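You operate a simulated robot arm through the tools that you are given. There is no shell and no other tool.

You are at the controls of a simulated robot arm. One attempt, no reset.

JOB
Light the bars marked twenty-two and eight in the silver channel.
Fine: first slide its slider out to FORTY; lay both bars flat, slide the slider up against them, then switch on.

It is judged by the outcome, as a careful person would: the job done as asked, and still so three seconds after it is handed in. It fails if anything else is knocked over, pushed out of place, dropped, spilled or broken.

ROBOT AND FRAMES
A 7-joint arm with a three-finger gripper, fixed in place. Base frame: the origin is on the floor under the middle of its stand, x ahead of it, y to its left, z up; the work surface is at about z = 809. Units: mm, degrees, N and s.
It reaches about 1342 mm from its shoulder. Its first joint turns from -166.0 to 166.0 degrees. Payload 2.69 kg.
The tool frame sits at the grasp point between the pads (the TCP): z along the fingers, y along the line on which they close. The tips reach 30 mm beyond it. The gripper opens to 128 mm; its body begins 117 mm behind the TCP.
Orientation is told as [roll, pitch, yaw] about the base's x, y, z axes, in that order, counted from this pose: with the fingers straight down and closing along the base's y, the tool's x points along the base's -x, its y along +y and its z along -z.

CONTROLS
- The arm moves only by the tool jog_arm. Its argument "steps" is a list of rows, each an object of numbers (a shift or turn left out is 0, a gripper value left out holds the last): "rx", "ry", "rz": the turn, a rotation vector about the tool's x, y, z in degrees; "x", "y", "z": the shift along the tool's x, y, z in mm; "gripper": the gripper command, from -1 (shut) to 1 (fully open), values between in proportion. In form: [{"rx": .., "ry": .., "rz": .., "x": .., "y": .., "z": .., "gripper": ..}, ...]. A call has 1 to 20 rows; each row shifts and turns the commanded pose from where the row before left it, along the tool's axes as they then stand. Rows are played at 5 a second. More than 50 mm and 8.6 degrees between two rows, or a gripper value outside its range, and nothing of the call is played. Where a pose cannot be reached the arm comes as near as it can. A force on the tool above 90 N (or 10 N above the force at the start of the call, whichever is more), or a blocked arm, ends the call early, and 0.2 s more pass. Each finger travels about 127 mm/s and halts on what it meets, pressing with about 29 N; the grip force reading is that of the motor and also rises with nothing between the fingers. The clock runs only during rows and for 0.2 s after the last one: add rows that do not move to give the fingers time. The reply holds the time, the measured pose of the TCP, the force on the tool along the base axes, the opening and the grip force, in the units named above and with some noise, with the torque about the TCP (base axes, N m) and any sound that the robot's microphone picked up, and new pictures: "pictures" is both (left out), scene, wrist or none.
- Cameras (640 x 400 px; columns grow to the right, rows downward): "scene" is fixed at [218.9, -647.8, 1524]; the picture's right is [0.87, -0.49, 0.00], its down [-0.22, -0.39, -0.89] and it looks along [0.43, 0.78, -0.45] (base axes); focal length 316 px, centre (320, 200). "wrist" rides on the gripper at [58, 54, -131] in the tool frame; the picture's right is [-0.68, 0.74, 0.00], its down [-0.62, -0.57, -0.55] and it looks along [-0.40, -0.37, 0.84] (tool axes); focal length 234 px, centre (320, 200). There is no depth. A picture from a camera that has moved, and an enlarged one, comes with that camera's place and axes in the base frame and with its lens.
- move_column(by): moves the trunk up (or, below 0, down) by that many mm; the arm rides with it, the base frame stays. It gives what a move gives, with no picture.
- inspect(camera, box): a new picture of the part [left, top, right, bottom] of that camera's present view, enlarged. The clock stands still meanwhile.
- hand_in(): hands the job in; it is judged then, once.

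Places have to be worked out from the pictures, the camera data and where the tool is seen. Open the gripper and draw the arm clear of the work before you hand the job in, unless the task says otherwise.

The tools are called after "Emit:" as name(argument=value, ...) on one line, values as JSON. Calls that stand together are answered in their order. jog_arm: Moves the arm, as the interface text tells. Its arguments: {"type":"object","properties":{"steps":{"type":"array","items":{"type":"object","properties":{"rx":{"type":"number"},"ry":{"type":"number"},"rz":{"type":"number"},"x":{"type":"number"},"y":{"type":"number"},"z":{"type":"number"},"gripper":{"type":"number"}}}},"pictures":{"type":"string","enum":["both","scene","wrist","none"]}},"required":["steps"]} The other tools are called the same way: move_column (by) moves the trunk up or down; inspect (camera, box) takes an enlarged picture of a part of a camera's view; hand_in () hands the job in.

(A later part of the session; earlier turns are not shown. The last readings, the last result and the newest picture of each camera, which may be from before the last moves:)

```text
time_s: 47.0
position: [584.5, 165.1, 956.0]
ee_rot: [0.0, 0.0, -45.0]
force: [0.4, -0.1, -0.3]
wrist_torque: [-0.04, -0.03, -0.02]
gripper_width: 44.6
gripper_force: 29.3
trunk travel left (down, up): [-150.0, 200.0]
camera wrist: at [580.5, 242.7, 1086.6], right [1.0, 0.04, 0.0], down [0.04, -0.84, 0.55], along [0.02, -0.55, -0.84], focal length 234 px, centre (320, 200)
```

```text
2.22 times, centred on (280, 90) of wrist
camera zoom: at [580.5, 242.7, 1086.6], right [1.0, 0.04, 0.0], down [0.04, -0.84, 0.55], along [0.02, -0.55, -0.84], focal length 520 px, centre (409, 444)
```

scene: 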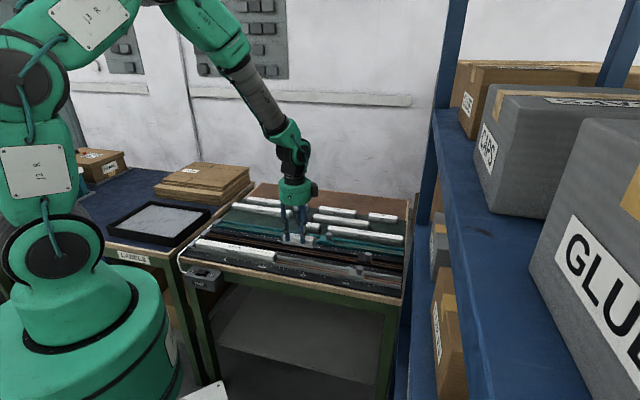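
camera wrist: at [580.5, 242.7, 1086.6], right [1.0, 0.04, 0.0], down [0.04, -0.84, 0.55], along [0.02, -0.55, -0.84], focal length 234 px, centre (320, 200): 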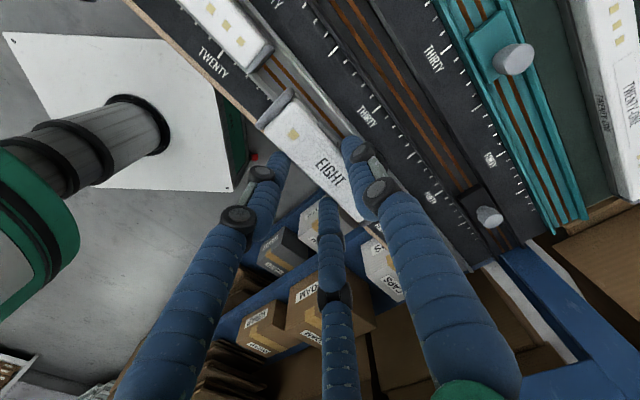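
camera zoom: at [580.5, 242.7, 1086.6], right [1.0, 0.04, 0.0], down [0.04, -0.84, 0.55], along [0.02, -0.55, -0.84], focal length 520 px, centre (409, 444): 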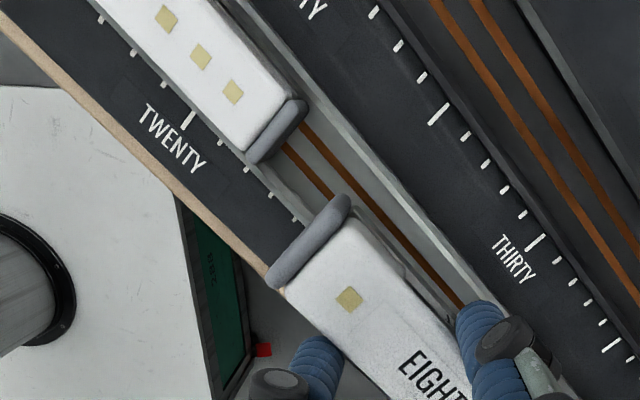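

EIGHT hovers over the channel just past TWENTY-TWO's end. I'll zoom to see how TWENTY-TWO sits between the walls, to fine-tune the side alignment for EIGHT.

Emit:
inspect(camera="wrist", box=[230, 20, 310, 80])

Emit:
inspect(camera="wrist", box=[250, 70, 350, 140])

```text
6.67 times, centred on (270, 50) of wrist
camera zoom: at [580.5, 242.7, 1086.6], right [1.0, 0.04, 0.0], down [0.04, -0.84, 0.55], along [0.02, -0.55, -0.84], focal length 1561 px, centre (653, 1200)
```

zoom: 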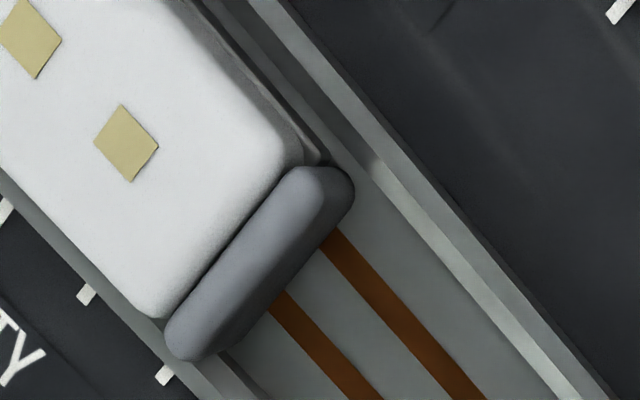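

```text
5.71 times, centred on (300, 105) of wrist
camera zoom: at [580.5, 242.7, 1086.6], right [1.0, 0.04, 0.0], down [0.04, -0.84, 0.55], along [0.02, -0.55, -0.84], focal length 1338 px, centre (434, 743)
```

zoom: 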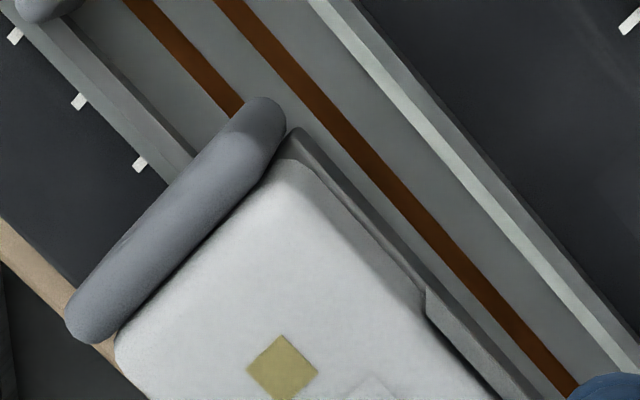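

EIGHT may sit 1–3 mm toward the back in this view, though depth differences blur the comparison. I'll lower it to just above the walls, the same height I used for TWENTY-TWO, and compare there.

Emit:
jog_arm(steps=[{"y": -0.5, "z": 26}, {"z": 26}, {"z": 26}, {}, {}], pictures="wrist")

Emit:
inspect(camera="wrist", box=[220, 60, 320, 130])

Emit:
inspect(camera="scene", box=[270, 235, 330, 275])

```text
time_s: 48.2
position: [583.4, 163.4, 876.3]
ee_rot: [0.0, 0.1, -45.0]
force: [0.4, 0.3, -0.3]
wrist_torque: [0.03, 0.0, 0.0]
gripper_width: 44.5
gripper_force: 29.4
trunk travel left (down, up): [-150.0, 200.0]
camera wrist: at [580.0, 242.1, 1006.9], right [1.0, 0.04, 0.0], down [0.04, -0.84, 0.55], along [0.02, -0.55, -0.84], focal length 234 px, centre (320, 200)
```

wrist: 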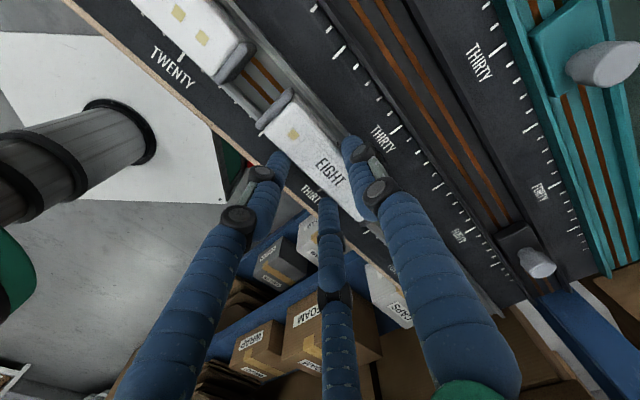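

```text
5.71 times, centred on (270, 95) of wrist
camera zoom: at [580.0, 242.1, 1006.9], right [1.0, 0.04, 0.0], down [0.04, -0.84, 0.55], along [0.02, -0.55, -0.84], focal length 1338 px, centre (606, 800)
```

zoom: 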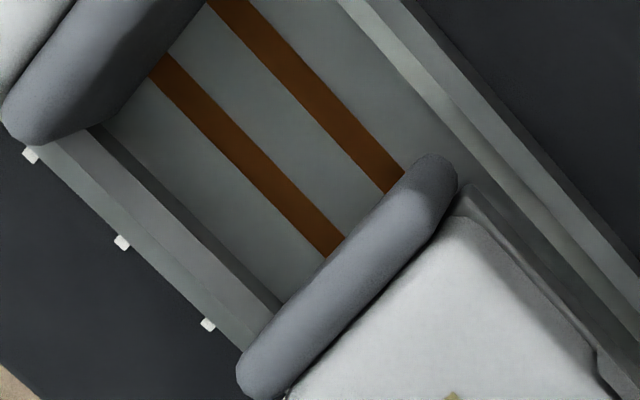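

```text
10.00 times, centred on (300, 255) of scene
camera zoom: at [218.9, -647.8, 1524.0], right [0.87, -0.49, 0.0], down [-0.22, -0.39, -0.89], along [0.43, 0.78, -0.45], focal length 3162 px, centre (520, -350)
```

zoom: 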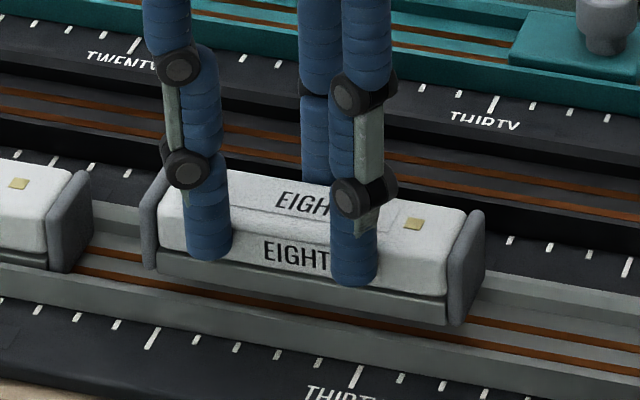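

This view shows EIGHT's end cap and both channel walls together. I'll zoom in further on each side to measure the margins.

Emit:
inspect(camera="wrist", box=[270, 60, 320, 95])

Emit:
inspect(camera="wrist", box=[220, 80, 290, 130])

```text
11.43 times, centred on (295, 78) of wrist
camera zoom: at [580.0, 242.1, 1006.9], right [1.0, 0.04, 0.0], down [0.04, -0.84, 0.55], along [0.02, -0.55, -0.84], focal length 2676 px, centre (606, 1600)
```

zoom: 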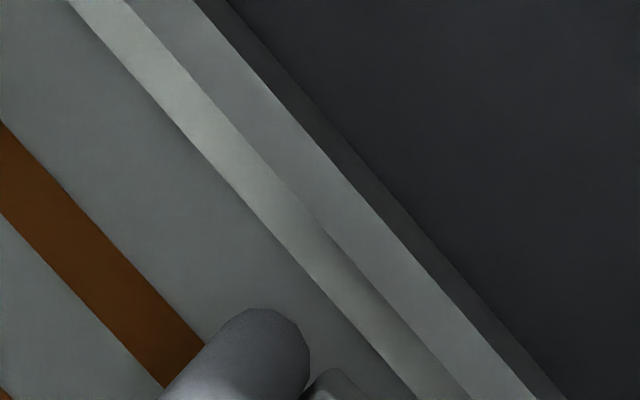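

```text
8.00 times, centred on (255, 105) of wrist
camera zoom: at [580.0, 242.1, 1006.9], right [1.0, 0.04, 0.0], down [0.04, -0.84, 0.55], along [0.02, -0.55, -0.84], focal length 1873 px, centre (840, 960)
```

zoom: 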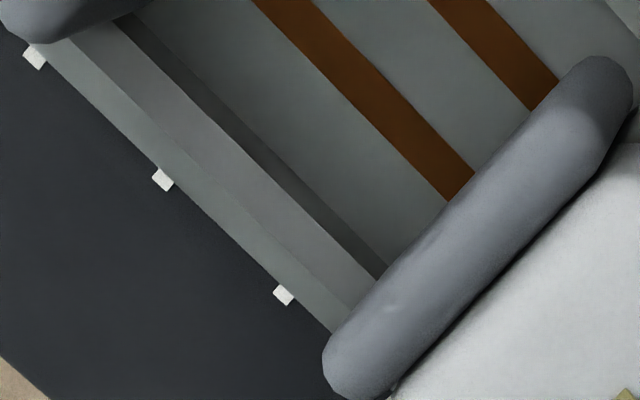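

I'll zoom on EIGHT's top-face square and body edges; these should give its centreline better than the rounded cap does.

Emit:
inspect(camera="wrist", box=[255, 90, 355, 170])

Emit:
inspect(camera="scene", box=[305, 245, 335, 270])

Emit:
inspect(camera="scene", box=[265, 240, 295, 265])

```text
5.00 times, centred on (305, 130) of wrist
camera zoom: at [580.0, 242.1, 1006.9], right [1.0, 0.04, 0.0], down [0.04, -0.84, 0.55], along [0.02, -0.55, -0.84], focal length 1171 px, centre (395, 550)
```

zoom: 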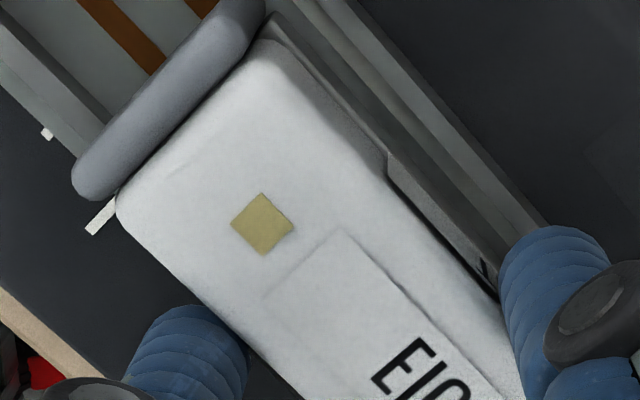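

```text
16.00 times, centred on (320, 258) of scene
camera zoom: at [218.9, -647.8, 1524.0], right [0.87, -0.49, 0.0], down [-0.22, -0.39, -0.89], along [0.43, 0.78, -0.45], focal length 5058 px, centre (320, -720)
```

zoom: 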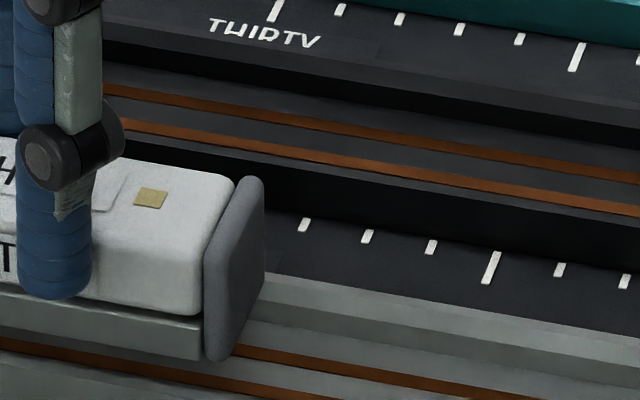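

```text
16.00 times, centred on (280, 252) of scene
camera zoom: at [218.9, -647.8, 1524.0], right [0.87, -0.49, 0.0], down [-0.22, -0.39, -0.89], along [0.43, 0.78, -0.45], focal length 5058 px, centre (960, -640)
```

zoom: 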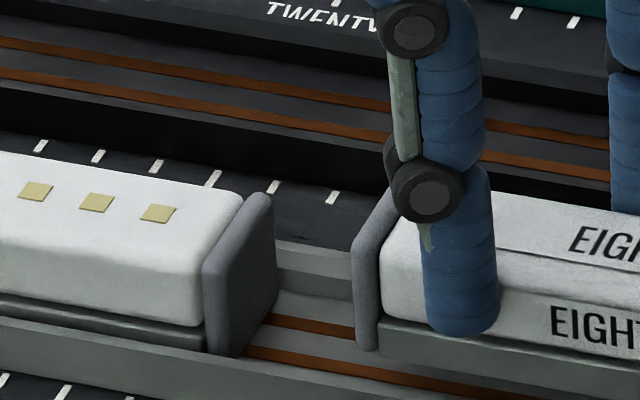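

Relative to the wall, EIGHT's centreline is only about 0.6 mm further back than TWENTY-TWO's was, and that went in cleanly. I'll shift 1 mm forward and lower gently in stages.

Emit:
jog_arm(steps=[{"y": -1, "z": 4}, {"z": 4}, {"z": 4}, {}, {}], pictures="none")

Emit:
inspect(camera="scene", box=[270, 235, 330, 275])

```text
time_s: 49.4
position: [582.5, 164.2, 863.7]
ee_rot: [0.1, 0.0, -44.9]
force: [0.7, -0.3, 2.7]
wrist_torque: [0.05, -0.07, -0.01]
gripper_width: 44.6
gripper_force: 28.9
trunk travel left (down, up): [-150.0, 200.0]
```

```text
10.00 times, centred on (300, 255) of scene
camera zoom: at [218.9, -647.8, 1524.0], right [0.87, -0.49, 0.0], down [-0.22, -0.39, -0.89], along [0.43, 0.78, -0.45], focal length 3162 px, centre (520, -350)
```

zoom: 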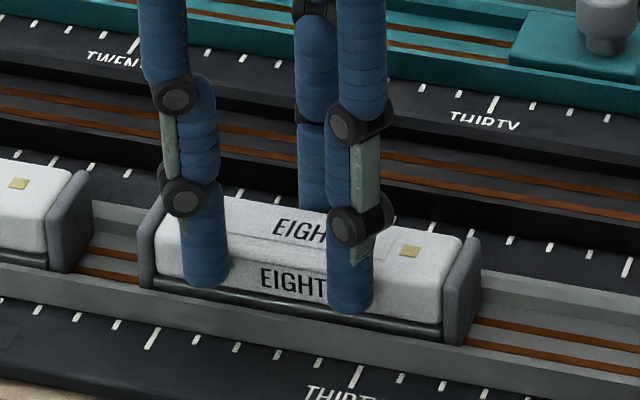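

EIGHT is entering the channel, level. I'll continue down in small steps and watch the force.

Emit:
jog_arm(steps=[{"z": 1}, {"z": 1}, {}], pictures="none")

Emit:
jog_arm(steps=[{"z": 1}, {"z": 1}, {}], pictures="none")

Emit:
inspect(camera="scene", box=[270, 235, 330, 275])

```text
time_s: 50.2
position: [584.3, 164.5, 862.9]
ee_rot: [0.1, -0.2, -44.9]
force: [0.9, 0.3, 22.9]
wrist_torque: [0.32, 0.03, -0.03]
gripper_width: 44.6
gripper_force: 28.7
trunk travel left (down, up): [-150.0, 200.0]
```

```text
time_s: 51.0
position: [581.6, 164.0, 860.5]
ee_rot: [0.1, -0.1, -45.0]
force: [6.1, 1.9, 27.0]
wrist_torque: [0.22, -0.41, -0.02]
gripper_width: 44.6
gripper_force: 29.3
trunk travel left (down, up): [-150.0, 200.0]
```

```text
10.00 times, centred on (300, 255) of scene
camera zoom: at [218.9, -647.8, 1524.0], right [0.87, -0.49, 0.0], down [-0.22, -0.39, -0.89], along [0.43, 0.78, -0.45], focal length 3162 px, centre (520, -350)
```

zoom: 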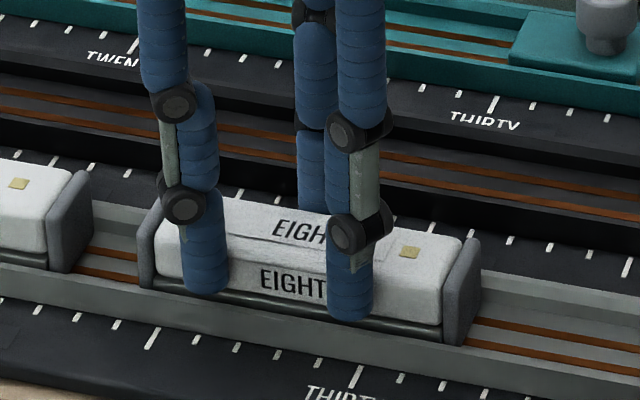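

The force rose and then levelled off near 25 N while the bar itself stopped moving, so it has bottomed out and the fingers are slipping down it, as happened with TWENTY-TWO. I'll relieve the load, release, rise, and compare both bars' seating.

Emit:
jog_arm(steps=[{"z": -1.5}, {"gripper": -0.2}, {"gripper": -0.05}, {"gripper": 0.05}, {}, {"z": -5}, {"z": -20}, {"z": -30}, {"z": -40}, {"z": -40}, {}])

Emit:
inspect(camera="scene", box=[270, 235, 330, 275])

Emit:
inspect(camera="scene", box=[272, 242, 302, 266])

Emit:
inspect(camera="wrist", box=[220, 30, 340, 150])

```text
time_s: 53.4
position: [584.0, 163.6, 995.2]
ee_rot: [0.0, 0.0, -45.1]
force: [0.3, -0.5, 0.7]
wrist_torque: [0.02, -0.07, -0.04]
gripper_width: 67.0
gripper_force: 0.1
trunk travel left (down, up): [-150.0, 200.0]
camera wrist: at [579.7, 242.1, 1126.6], right [1.0, 0.04, 0.0], down [0.04, -0.84, 0.55], along [0.02, -0.55, -0.84], focal length 234 px, centre (320, 200)
```

scene: 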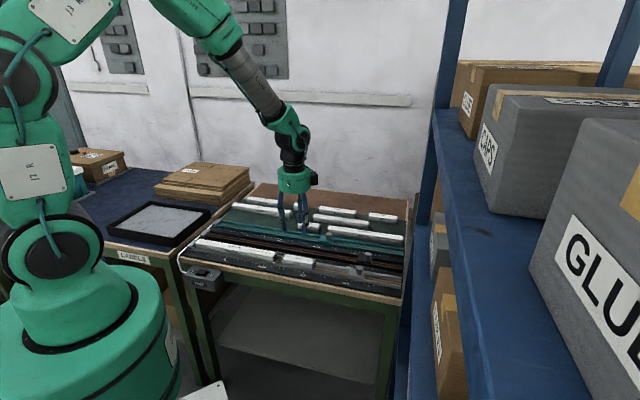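
wrist: 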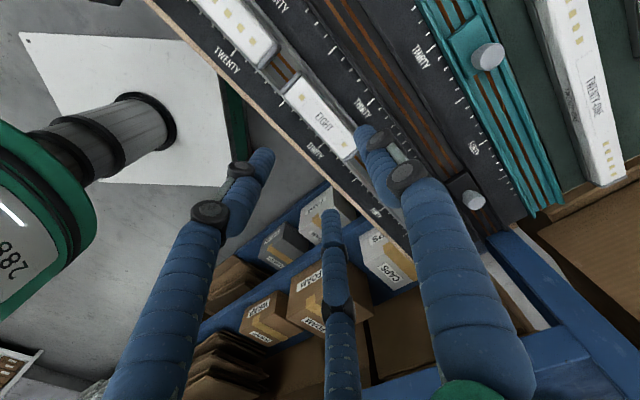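

```text
10.00 times, centred on (300, 255) of scene
camera zoom: at [218.9, -647.8, 1524.0], right [0.87, -0.49, 0.0], down [-0.22, -0.39, -0.89], along [0.43, 0.78, -0.45], focal length 3162 px, centre (520, -350)
```

zoom: 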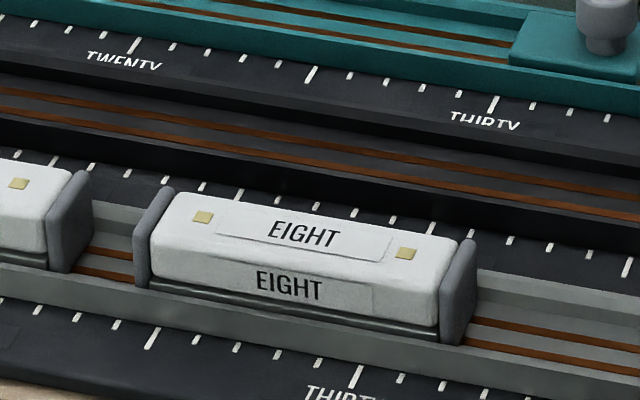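

```text
16.00 times, centred on (287, 254) of scene
camera zoom: at [218.9, -647.8, 1524.0], right [0.87, -0.49, 0.0], down [-0.22, -0.39, -0.89], along [0.43, 0.78, -0.45], focal length 5058 px, centre (848, -664)
```

zoom: 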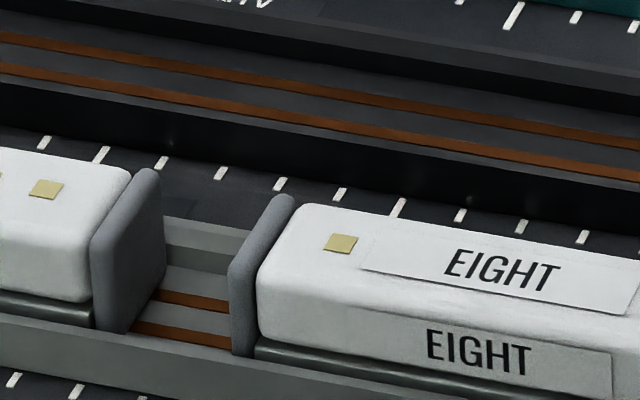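

```text
3.33 times, centred on (280, 90) of wrist
camera zoom: at [579.7, 242.1, 1126.6], right [1.0, 0.04, 0.0], down [0.04, -0.84, 0.55], along [0.02, -0.55, -0.84], focal length 781 px, centre (453, 567)
```

zoom: 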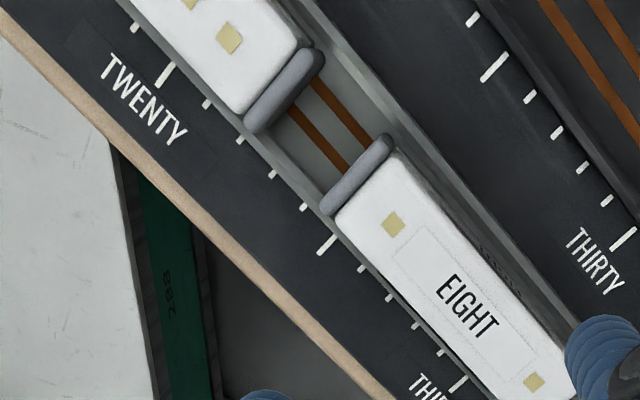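

Both bars lie flat between the walls with a gap of about 25–30 mm. Next I return to the slider knob (expected U≈512, V≈537) to slide it up; first I'll move above it and check.

Emit:
jog_arm(steps=[{"x": -43, "y": 1.7}, {"x": -43, "y": 1.7}, {"x": -43, "y": 1.7}, {"x": -43, "y": 1.6}, {"x": -42.7, "y": 1.7}, {"z": 30}, {}, {}])

Emit:
inspect(camera="wrist", box=[250, 80, 390, 180])

```text
time_s: 55.2
position: [739.0, 20.9, 967.6]
ee_rot: [0.0, -0.1, -45.0]
force: [-0.1, -0.4, -0.1]
wrist_torque: [-0.02, -0.04, -0.01]
gripper_width: 67.1
gripper_force: 0.0
trunk travel left (down, up): [-150.0, 200.0]
camera wrist: at [735.0, 99.0, 1098.2], right [1.0, 0.04, 0.0], down [0.04, -0.84, 0.55], along [0.02, -0.55, -0.84], focal length 234 px, centre (320, 200)
```

scene: 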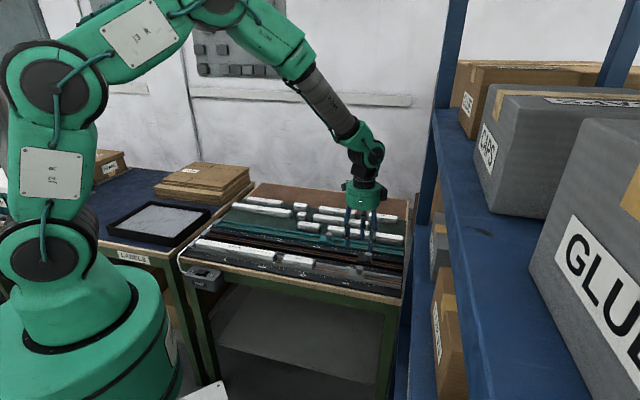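
wrist: 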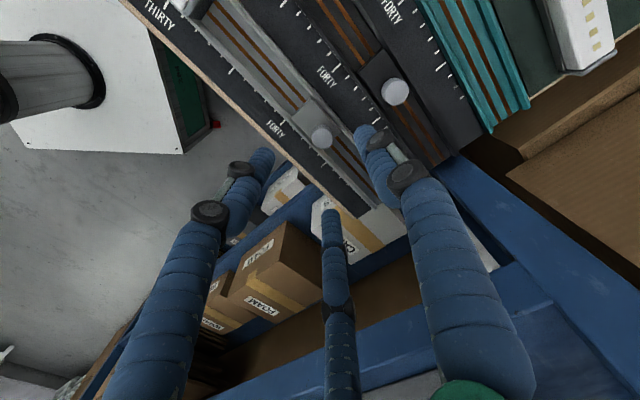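

```text
4.00 times, centred on (320, 130) of wrist
camera zoom: at [735.0, 99.0, 1098.2], right [1.0, 0.04, 0.0], down [0.04, -0.84, 0.55], along [0.02, -0.55, -0.84], focal length 937 px, centre (320, 480)
```

zoom: 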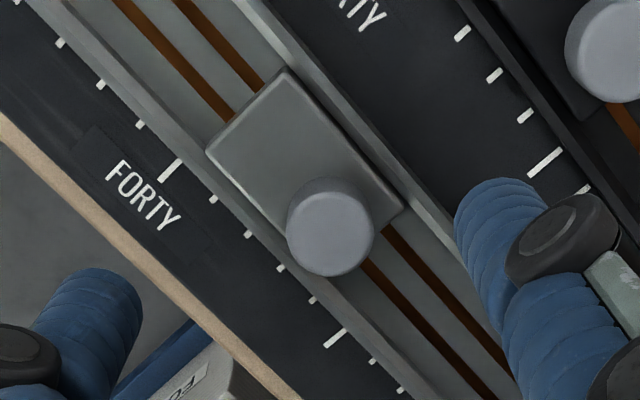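

The knob is at U≈512.3, V≈535.5, about 4.5 mm further out than the TCP. I'll correct, descend to the same grip height (z≈863) and close.

Emit:
jog_arm(steps=[{"x": -4.5, "y": -0.5, "z": 30}, {"z": 35}, {"z": 25}, {"z": 14}, {}, {"gripper": -0.3}, {"gripper": -0.6}, {"gripper": -1}, {}, {}])

Emit:
inspect(camera="scene", box=[315, 225, 405, 295])

```text
time_s: 57.4
position: [741.3, 15.4, 861.9]
ee_rot: [-0.1, 0.1, -45.1]
force: [-9.5, -7.1, -2.6]
wrist_torque: [-0.03, 0.16, -0.06]
gripper_width: 24.5
gripper_force: 44.9
trunk travel left (down, up): [-150.0, 200.0]
camera wrist: at [736.7, 93.5, 992.8], right [1.0, 0.04, 0.0], down [0.04, -0.84, 0.55], along [0.02, -0.55, -0.84], focal length 234 px, centre (320, 200)
```

scene: 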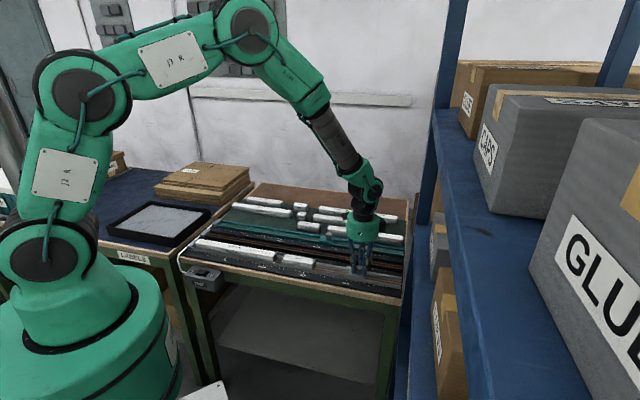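
wrist: 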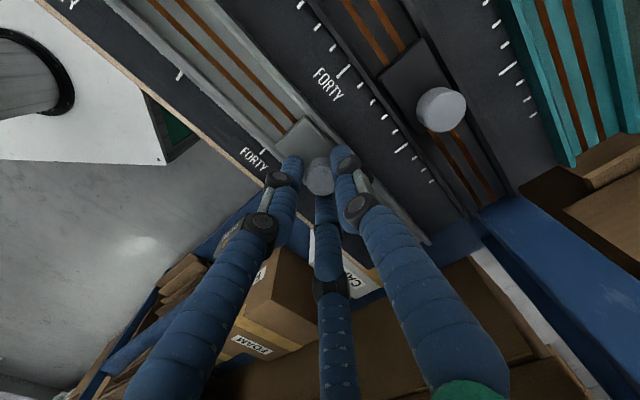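

```text
5.71 times, centred on (360, 260) of scene
camera zoom: at [218.9, -647.8, 1524.0], right [0.87, -0.49, 0.0], down [-0.22, -0.39, -0.89], along [0.43, 0.78, -0.45], focal length 1806 px, centre (91, -143)
```

zoom: 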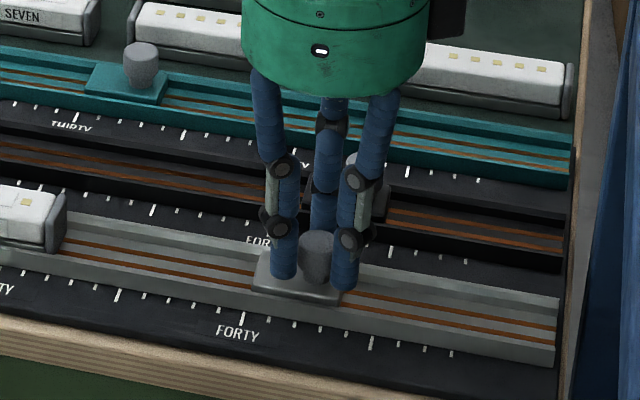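

The knob is held again. I'll slide in toward the bars, first 110 mm of free travel, and then check.

Emit:
jog_arm(steps=[{"x": 10}, {"x": 20}, {"x": 20}, {"x": 20}, {"x": 20}, {"x": 20}, {}, {}])

Emit:
inspect(camera="scene", box=[260, 225, 350, 295])

```text
time_s: 59.2
position: [664.7, 93.0, 862.4]
ee_rot: [-0.1, 0.1, -45.0]
force: [0.2, -5.7, -34.2]
wrist_torque: [0.35, -0.48, 0.03]
gripper_width: 26.6
gripper_force: 44.8
trunk travel left (down, up): [-150.0, 200.0]
camera wrist: at [661.9, 170.7, 993.5], right [1.0, 0.04, 0.0], down [0.04, -0.84, 0.55], along [0.02, -0.55, -0.84], focal length 234 px, centre (320, 200)
```

scene: 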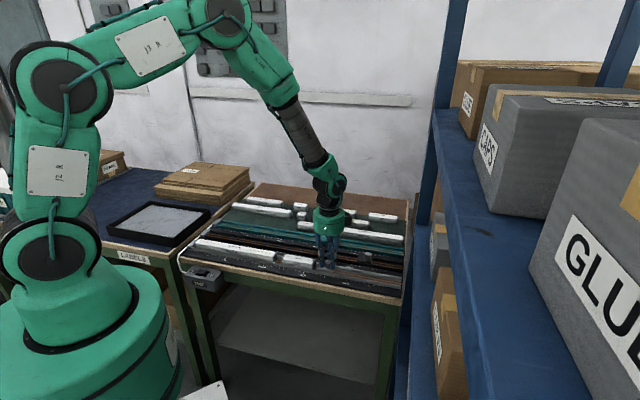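
wrist: 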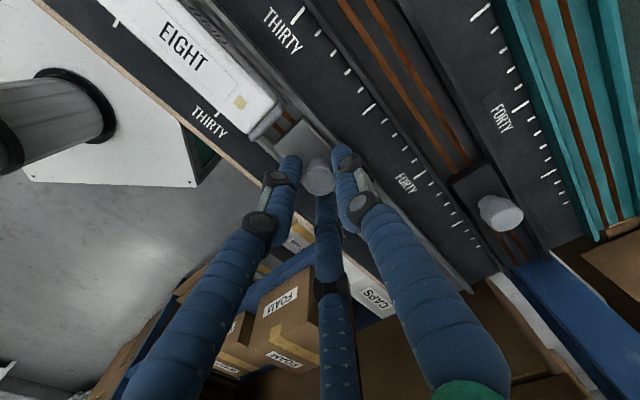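

```text
5.71 times, centred on (305, 260) of scene
camera zoom: at [218.9, -647.8, 1524.0], right [0.87, -0.49, 0.0], down [-0.22, -0.39, -0.89], along [0.43, 0.78, -0.45], focal length 1806 px, centre (406, -143)
```

zoom: 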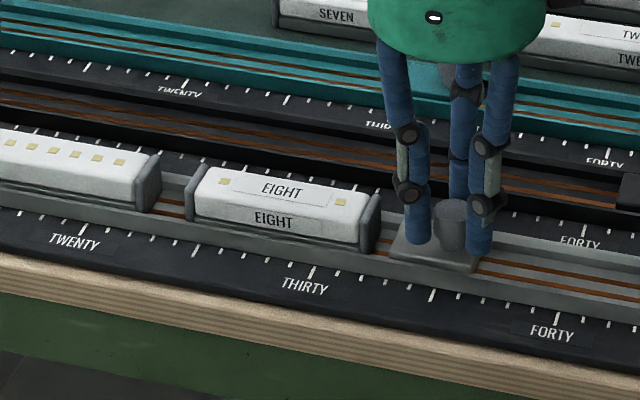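

The plate is now about 15 mm from EIGHT. There's a −34 N vertical pull from the fingers seating on the knob, so I'll lower 1 mm to relieve it and continue gently.

Emit:
jog_arm(steps=[{"z": 1}, {"z": 0.5}, {"x": 5}, {"x": 5}, {"x": 5}, {}, {}], pictures="none")

Emit:
inspect(camera="scene", box=[260, 225, 350, 295])

```text
time_s: 60.8
position: [655.8, 103.2, 861.9]
ee_rot: [0.0, 0.0, -45.0]
force: [-7.3, -14.5, 5.7]
wrist_torque: [-0.38, 0.24, 0.05]
gripper_width: 27.0
gripper_force: 44.8
trunk travel left (down, up): [-150.0, 200.0]
```

```text
5.71 times, centred on (305, 260) of scene
camera zoom: at [218.9, -647.8, 1524.0], right [0.87, -0.49, 0.0], down [-0.22, -0.39, -0.89], along [0.43, 0.78, -0.45], focal length 1806 px, centre (406, -143)
```

zoom: 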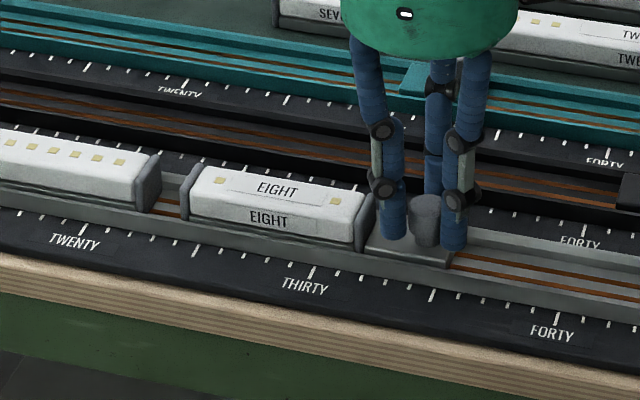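

The slider has met EIGHT and is starting to push it. I'll continue in small steps, easing the sideways load, and watch the gap close.

Emit:
jog_arm(steps=[{"x": 4, "y": -0.8}, {"x": 4}, {"x": 4}, {"x": 4}, {}, {}], pictures="none")

Emit:
inspect(camera="scene", box=[255, 225, 345, 295])

Emit:
inspect(camera="scene", box=[180, 225, 230, 265])

```text
time_s: 62.2
position: [643.0, 114.4, 861.5]
ee_rot: [0.2, -0.1, -45.1]
force: [-1.0, -6.9, 25.1]
wrist_torque: [-0.31, 0.17, 0.03]
gripper_width: 26.8
gripper_force: 45.4
trunk travel left (down, up): [-150.0, 200.0]
```

```text
5.71 times, centred on (300, 260) of scene
camera zoom: at [218.9, -647.8, 1524.0], right [0.87, -0.49, 0.0], down [-0.22, -0.39, -0.89], along [0.43, 0.78, -0.45], focal length 1806 px, centre (434, -143)
```

zoom: 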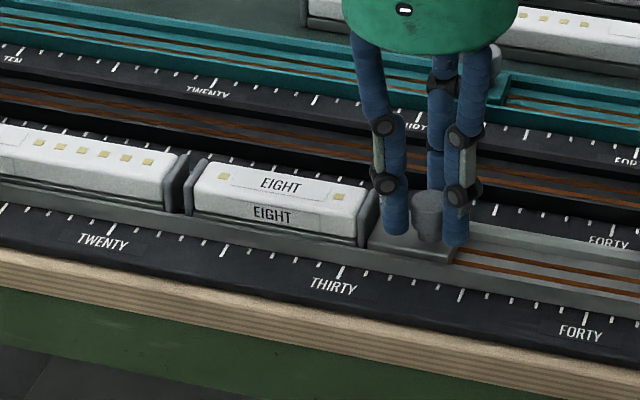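

```text
10.00 times, centred on (205, 245) of scene
camera zoom: at [218.9, -647.8, 1524.0], right [0.87, -0.49, 0.0], down [-0.22, -0.39, -0.89], along [0.43, 0.78, -0.45], focal length 3162 px, centre (1470, -250)
```

zoom: 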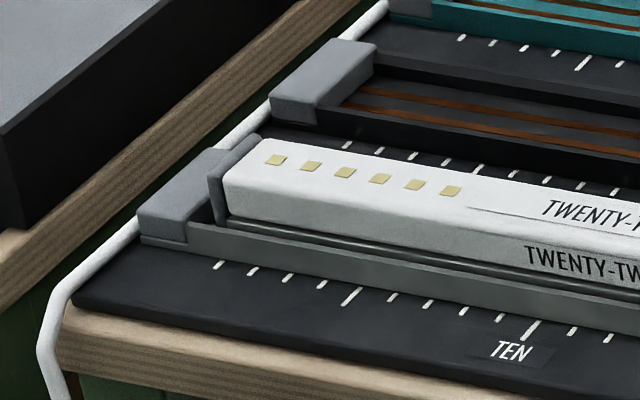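

EIGHT moves along with the slider and the gap to TWENTY-TWO is nearly closed. I'll keep pushing in small steps with a slight upward relief.

Emit:
jog_arm(steps=[{"x": 3, "z": -0.7}, {"x": 3}, {}, {}], pictures="none")

Emit:
inspect(camera="scene", box=[255, 225, 345, 295])

Emit:
inspect(camera="scene", box=[180, 225, 230, 265])

```text
time_s: 63.2
position: [639.8, 119.6, 863.6]
ee_rot: [0.0, 0.1, -45.0]
force: [6.5, 13.2, 7.7]
wrist_torque: [0.65, -0.41, -0.05]
gripper_width: 26.7
gripper_force: 45.1
trunk travel left (down, up): [-150.0, 200.0]
```

```text
5.71 times, centred on (300, 260) of scene
camera zoom: at [218.9, -647.8, 1524.0], right [0.87, -0.49, 0.0], down [-0.22, -0.39, -0.89], along [0.43, 0.78, -0.45], focal length 1806 px, centre (434, -143)
```

zoom: 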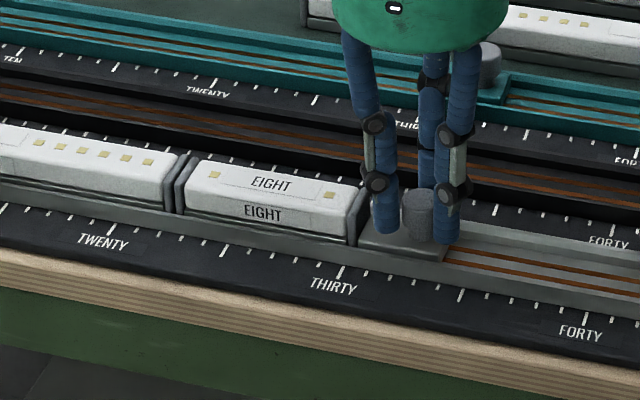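

```text
10.00 times, centred on (205, 245) of scene
camera zoom: at [218.9, -647.8, 1524.0], right [0.87, -0.49, 0.0], down [-0.22, -0.39, -0.89], along [0.43, 0.78, -0.45], focal length 3162 px, centre (1470, -250)
```

zoom: 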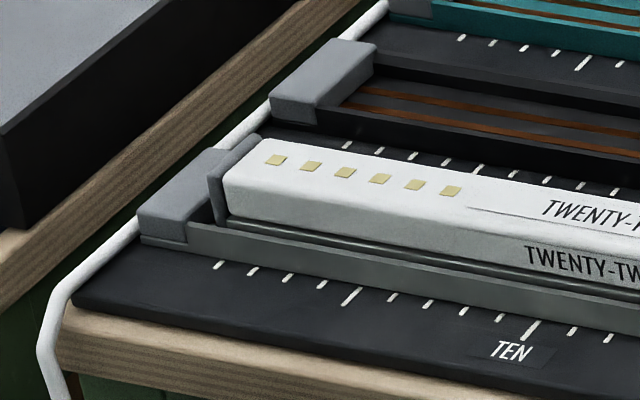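

TWENTY-TWO hasn't moved yet, and EIGHT is almost touching it. I'll continue 2 mm at a time.

Emit:
jog_arm(steps=[{"x": 2, "y": 0.4}, {"x": 2}, {}, {}], pictures="none")

Emit:
inspect(camera="scene", box=[270, 235, 330, 275])

Emit:
inspect(camera="scene", box=[180, 225, 230, 265])

```text
time_s: 64.2
position: [637.1, 121.9, 862.3]
ee_rot: [0.0, -0.1, -45.0]
force: [7.7, 13.7, 8.5]
wrist_torque: [0.26, -0.11, -0.03]
gripper_width: 26.5
gripper_force: 45.0
trunk travel left (down, up): [-150.0, 200.0]
```

```text
10.00 times, centred on (300, 255) of scene
camera zoom: at [218.9, -647.8, 1524.0], right [0.87, -0.49, 0.0], down [-0.22, -0.39, -0.89], along [0.43, 0.78, -0.45], focal length 3162 px, centre (520, -350)
```

zoom: 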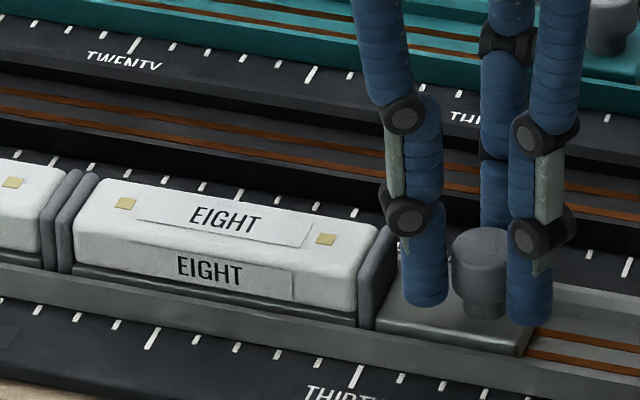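

```text
10.00 times, centred on (205, 245) of scene
camera zoom: at [218.9, -647.8, 1524.0], right [0.87, -0.49, 0.0], down [-0.22, -0.39, -0.89], along [0.43, 0.78, -0.45], focal length 3162 px, centre (1470, -250)
```

zoom: 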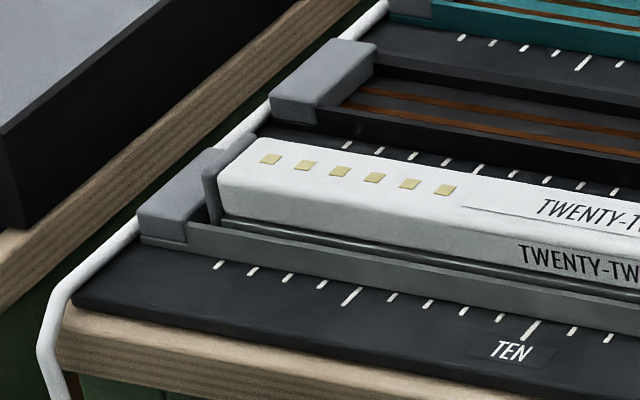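

TWENTY-TWO has now started to move (about 2 mm) with EIGHT against it. I'll continue in 1.5–2 mm steps toward the stop, watching for the force along the channel.

Emit:
jog_arm(steps=[{"x": 2, "y": 0.6}, {"x": 1}, {}, {}], pictures="none")

Emit:
inspect(camera="scene", box=[180, 225, 230, 265])

Emit:
jog_arm(steps=[{"x": 2}, {"x": 1}, {}, {}], pictures="none")

Emit:
inspect(camera="scene", box=[180, 225, 230, 265])

```text
time_s: 65.2
position: [634.1, 124.3, 861.3]
ee_rot: [-0.1, -0.1, -45.0]
force: [12.7, 1.5, 4.9]
wrist_torque: [0.11, -0.45, 0.09]
gripper_width: 26.7
gripper_force: 45.2
trunk travel left (down, up): [-150.0, 200.0]
```

```text
10.00 times, centred on (205, 245) of scene
camera zoom: at [218.9, -647.8, 1524.0], right [0.87, -0.49, 0.0], down [-0.22, -0.39, -0.89], along [0.43, 0.78, -0.45], focal length 3162 px, centre (1470, -250)
```

zoom: 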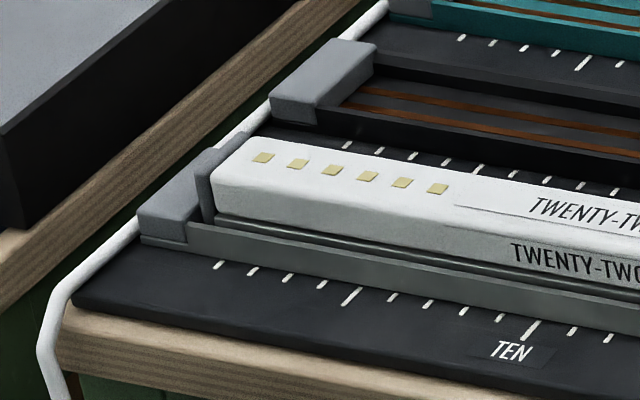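

```text
time_s: 66.2
position: [632.1, 125.4, 862.5]
ee_rot: [0.1, 0.0, -44.9]
force: [13.6, -11.4, 5.4]
wrist_torque: [-0.58, -0.11, 0.21]
gripper_width: 26.3
gripper_force: 45.0
trunk travel left (down, up): [-150.0, 200.0]
```

```text
10.00 times, centred on (205, 245) of scene
camera zoom: at [218.9, -647.8, 1524.0], right [0.87, -0.49, 0.0], down [-0.22, -0.39, -0.89], along [0.43, 0.78, -0.45], focal length 3162 px, centre (1470, -250)
```

zoom: 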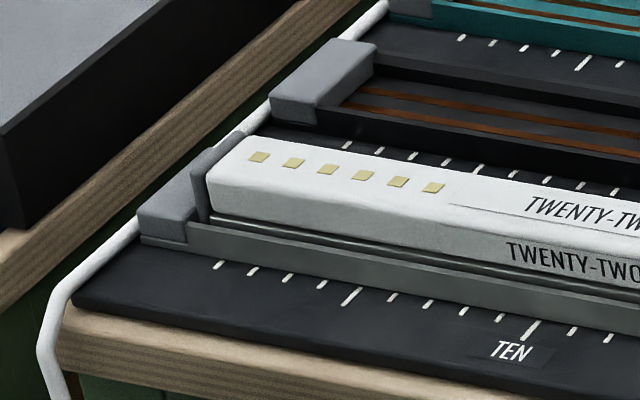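

The force along the channel rose to about 18 N and the bar moved less than commanded, so it is probably at the stop. I'll confirm with one more millimetre.

Emit:
jog_arm(steps=[{"x": 1}, {}, {}], pictures="none")

Emit:
inspect(camera="scene", box=[180, 225, 230, 265])

Emit:
inspect(camera="scene", box=[265, 235, 325, 275])

```text
time_s: 67.0
position: [632.2, 125.1, 862.4]
ee_rot: [0.0, 0.1, -45.0]
force: [18.5, -23.2, 6.1]
wrist_torque: [-0.73, -0.32, 0.33]
gripper_width: 26.4
gripper_force: 44.5
trunk travel left (down, up): [-150.0, 200.0]
```

```text
10.00 times, centred on (205, 245) of scene
camera zoom: at [218.9, -647.8, 1524.0], right [0.87, -0.49, 0.0], down [-0.22, -0.39, -0.89], along [0.43, 0.78, -0.45], focal length 3162 px, centre (1470, -250)
```

zoom: 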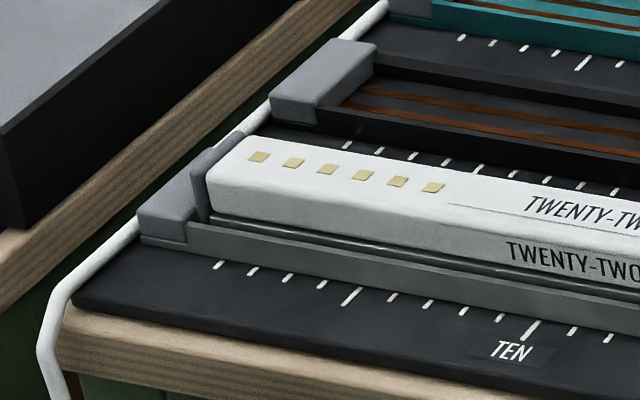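

```text
10.00 times, centred on (295, 255) of scene
camera zoom: at [218.9, -647.8, 1524.0], right [0.87, -0.49, 0.0], down [-0.22, -0.39, -0.89], along [0.43, 0.78, -0.45], focal length 3162 px, centre (570, -350)
```

zoom: 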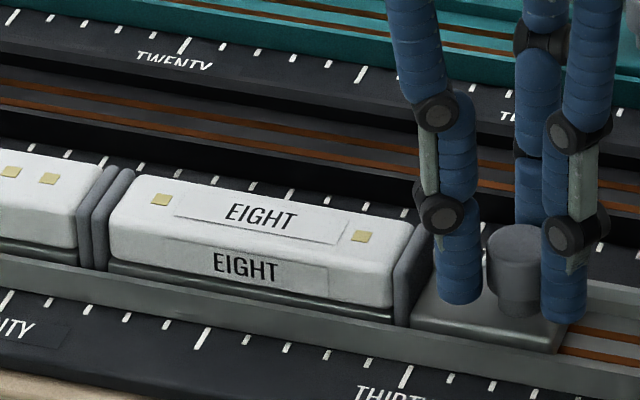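

No further motion and about 30 N along the channel, so both bars and the slider are snug against the stop (face ≈30). I'll back the load off by 1 mm, open only slightly so the fingers miss EIGHT's end, and lift.

Emit:
jog_arm(steps=[{"x": -1}, {"gripper": -0.5}, {"gripper": -0.44}, {}, {}], pictures="wrist")

Emit:
inspect(camera="scene", box=[265, 235, 325, 275])

```text
time_s: 68.2
position: [635.3, 126.9, 864.2]
ee_rot: [0.3, -0.2, -45.0]
force: [2.9, -2.1, 1.2]
wrist_torque: [-0.06, -0.06, 0.06]
gripper_width: 36.9
gripper_force: 0.5
trunk travel left (down, up): [-150.0, 200.0]
camera wrist: at [630.2, 205.5, 995.7], right [1.0, 0.04, 0.01], down [0.03, -0.84, 0.55], along [0.03, -0.55, -0.84], focal length 234 px, centre (320, 200)
```

wrist: 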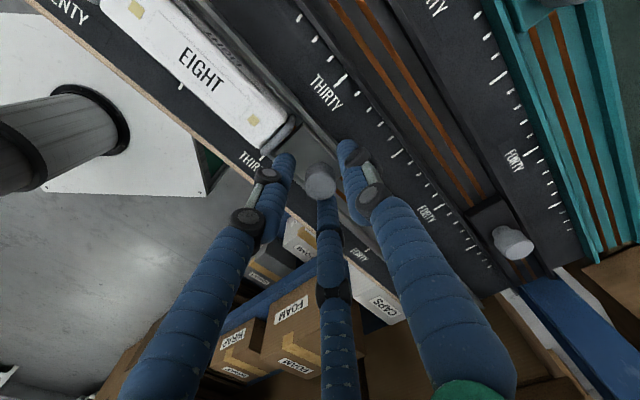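

```text
10.00 times, centred on (295, 255) of scene
camera zoom: at [218.9, -647.8, 1524.0], right [0.87, -0.49, 0.0], down [-0.22, -0.39, -0.89], along [0.43, 0.78, -0.45], focal length 3162 px, centre (570, -350)
```

zoom: 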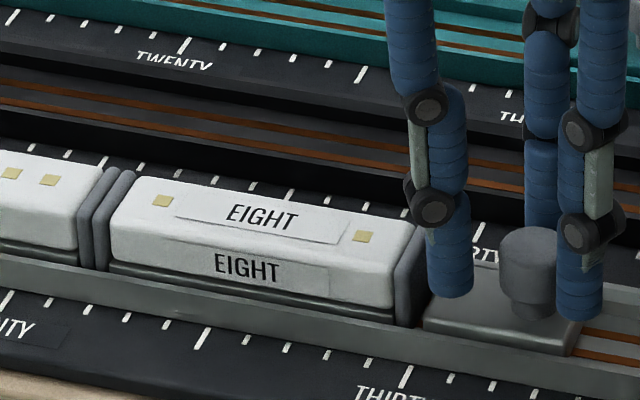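

Opening dragged the slider about 4 mm back off EIGHT. I'll keep the fingers loosely around the knob (slightly narrower), push it up with the outer finger alone, then back off without opening.

Emit:
jog_arm(steps=[{"gripper": -0.52}, {}, {"x": 2}, {"x": 2}, {"x": 1}, {}, {}], pictures="none")

Emit:
inspect(camera="scene", box=[265, 235, 325, 275])

```text
time_s: 69.8
position: [624.2, 128.9, 861.5]
ee_rot: [-0.1, 0.0, -45.0]
force: [-23.3, -28.5, -3.1]
wrist_torque: [-0.54, 0.68, -0.77]
gripper_width: 44.4
gripper_force: 9.0
trunk travel left (down, up): [-150.0, 200.0]
```

```text
10.00 times, centred on (295, 255) of scene
camera zoom: at [218.9, -647.8, 1524.0], right [0.87, -0.49, 0.0], down [-0.22, -0.39, -0.89], along [0.43, 0.78, -0.45], focal length 3162 px, centre (570, -350)
```

zoom: 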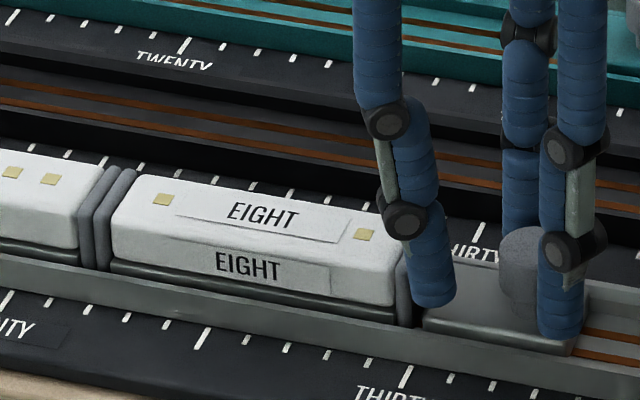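

That finger slipped around the front of the knob and the slider stayed put (the fingers give way sideways). I'll back off to re-centre, raise 4 mm so the tips can't rub on the plate, and look again.

Emit:
jog_arm(steps=[{"x": -2.5}, {"x": -2.5, "gripper": -0.44}, {}, {"z": -4}, {}, {}], pictures="wrist")

Emit:
inspect(camera="scene", box=[265, 235, 325, 275])

Emit:
inspect(camera="wrist", box=[250, 110, 390, 210])

```text
time_s: 71.2
position: [634.0, 128.0, 867.9]
ee_rot: [0.1, -0.1, -44.9]
force: [2.3, -3.0, 0.6]
wrist_torque: [-0.05, -0.19, 0.04]
gripper_width: 37.4
gripper_force: 1.4
trunk travel left (down, up): [-150.0, 200.0]
camera wrist: at [629.4, 205.3, 998.4], right [1.0, 0.04, 0.0], down [0.03, -0.84, 0.55], along [0.03, -0.55, -0.84], focal length 234 px, centre (320, 200)
```

wrist: 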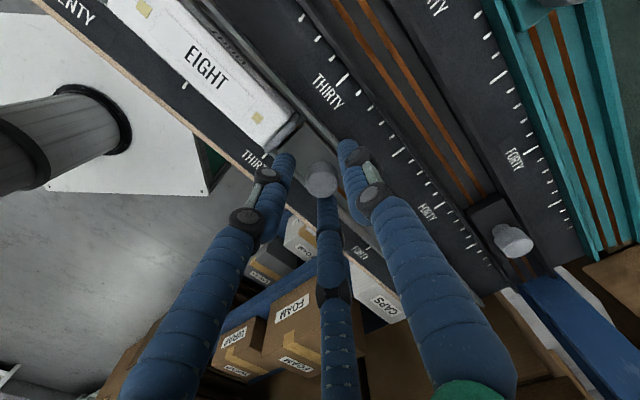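

```text
10.00 times, centred on (295, 255) of scene
camera zoom: at [218.9, -647.8, 1524.0], right [0.87, -0.49, 0.0], down [-0.22, -0.39, -0.89], along [0.43, 0.78, -0.45], focal length 3162 px, centre (570, -350)
```

zoom: 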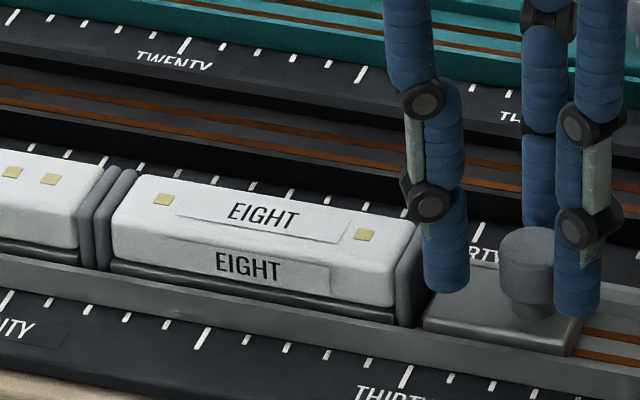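

```text
4.00 times, centred on (320, 160) of wrist
camera zoom: at [629.4, 205.3, 998.4], right [1.0, 0.04, 0.0], down [0.03, -0.84, 0.55], along [0.03, -0.55, -0.84], focal length 937 px, centre (320, 360)
```

zoom: 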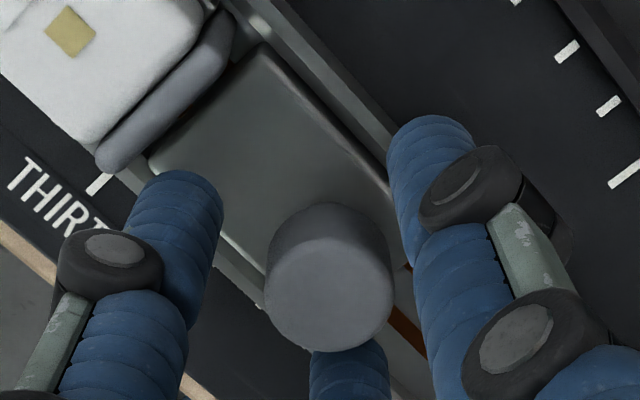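

The slider is about 4 mm off EIGHT. A cleaner way is to push the knob from its outer side with the closed fingers, a one-sided push with nothing to drag it back. I'll lift, close, move to the outer side of the knob and come down.

Emit:
jog_arm(steps=[{"z": -10}, {"z": -25}, {"gripper": -1}, {}, {"x": -19, "y": 2}, {"x": -18.3, "y": 2}, {}, {}])

Emit:
inspect(camera="wrist", box=[240, 90, 400, 200])

Emit:
inspect(camera="scene", box=[270, 230, 345, 280])

```text
time_s: 73.0
position: [662.7, 102.2, 900.4]
ee_rot: [-0.1, 0.0, -44.9]
force: [0.2, 0.3, -0.6]
wrist_torque: [0.03, -0.04, -0.03]
gripper_width: 2.3
gripper_force: 29.0
trunk travel left (down, up): [-150.0, 200.0]
camera wrist: at [658.8, 180.8, 1031.4], right [1.0, 0.04, 0.0], down [0.04, -0.84, 0.55], along [0.02, -0.55, -0.84], focal length 234 px, centre (320, 200)
```

scene: 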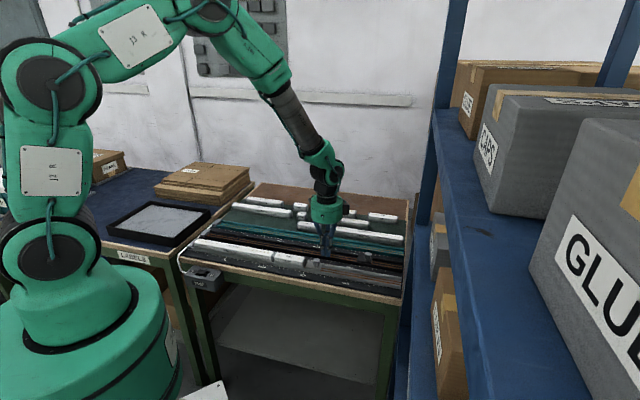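
wrist: 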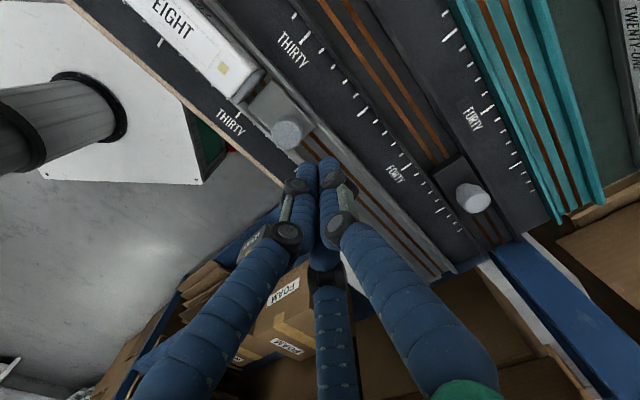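

```text
3.64 times, centred on (320, 145) of wrist
camera zoom: at [658.8, 180.8, 1031.4], right [1.0, 0.04, 0.0], down [0.04, -0.84, 0.55], along [0.02, -0.55, -0.84], focal length 852 px, centre (320, 400)
```

zoom: 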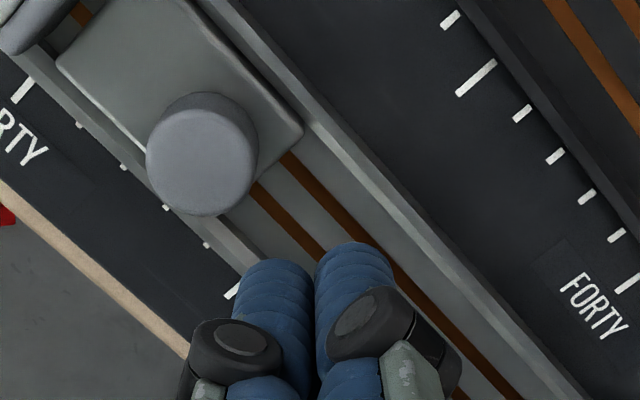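

```text
8.00 times, centred on (308, 255) of scene
camera zoom: at [218.9, -647.8, 1524.0], right [0.87, -0.49, 0.0], down [-0.22, -0.39, -0.89], along [0.43, 0.78, -0.45], focal length 2529 px, centre (420, -240)
```

zoom: 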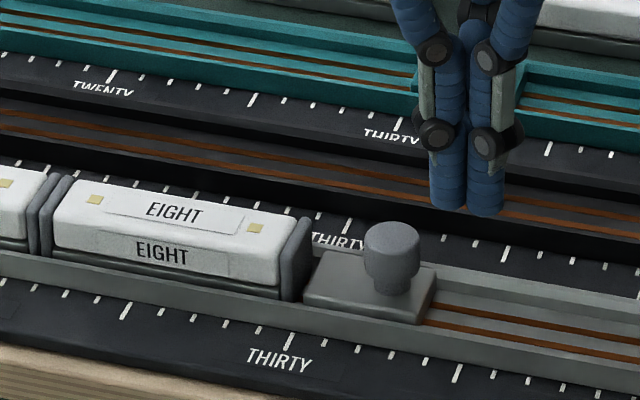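

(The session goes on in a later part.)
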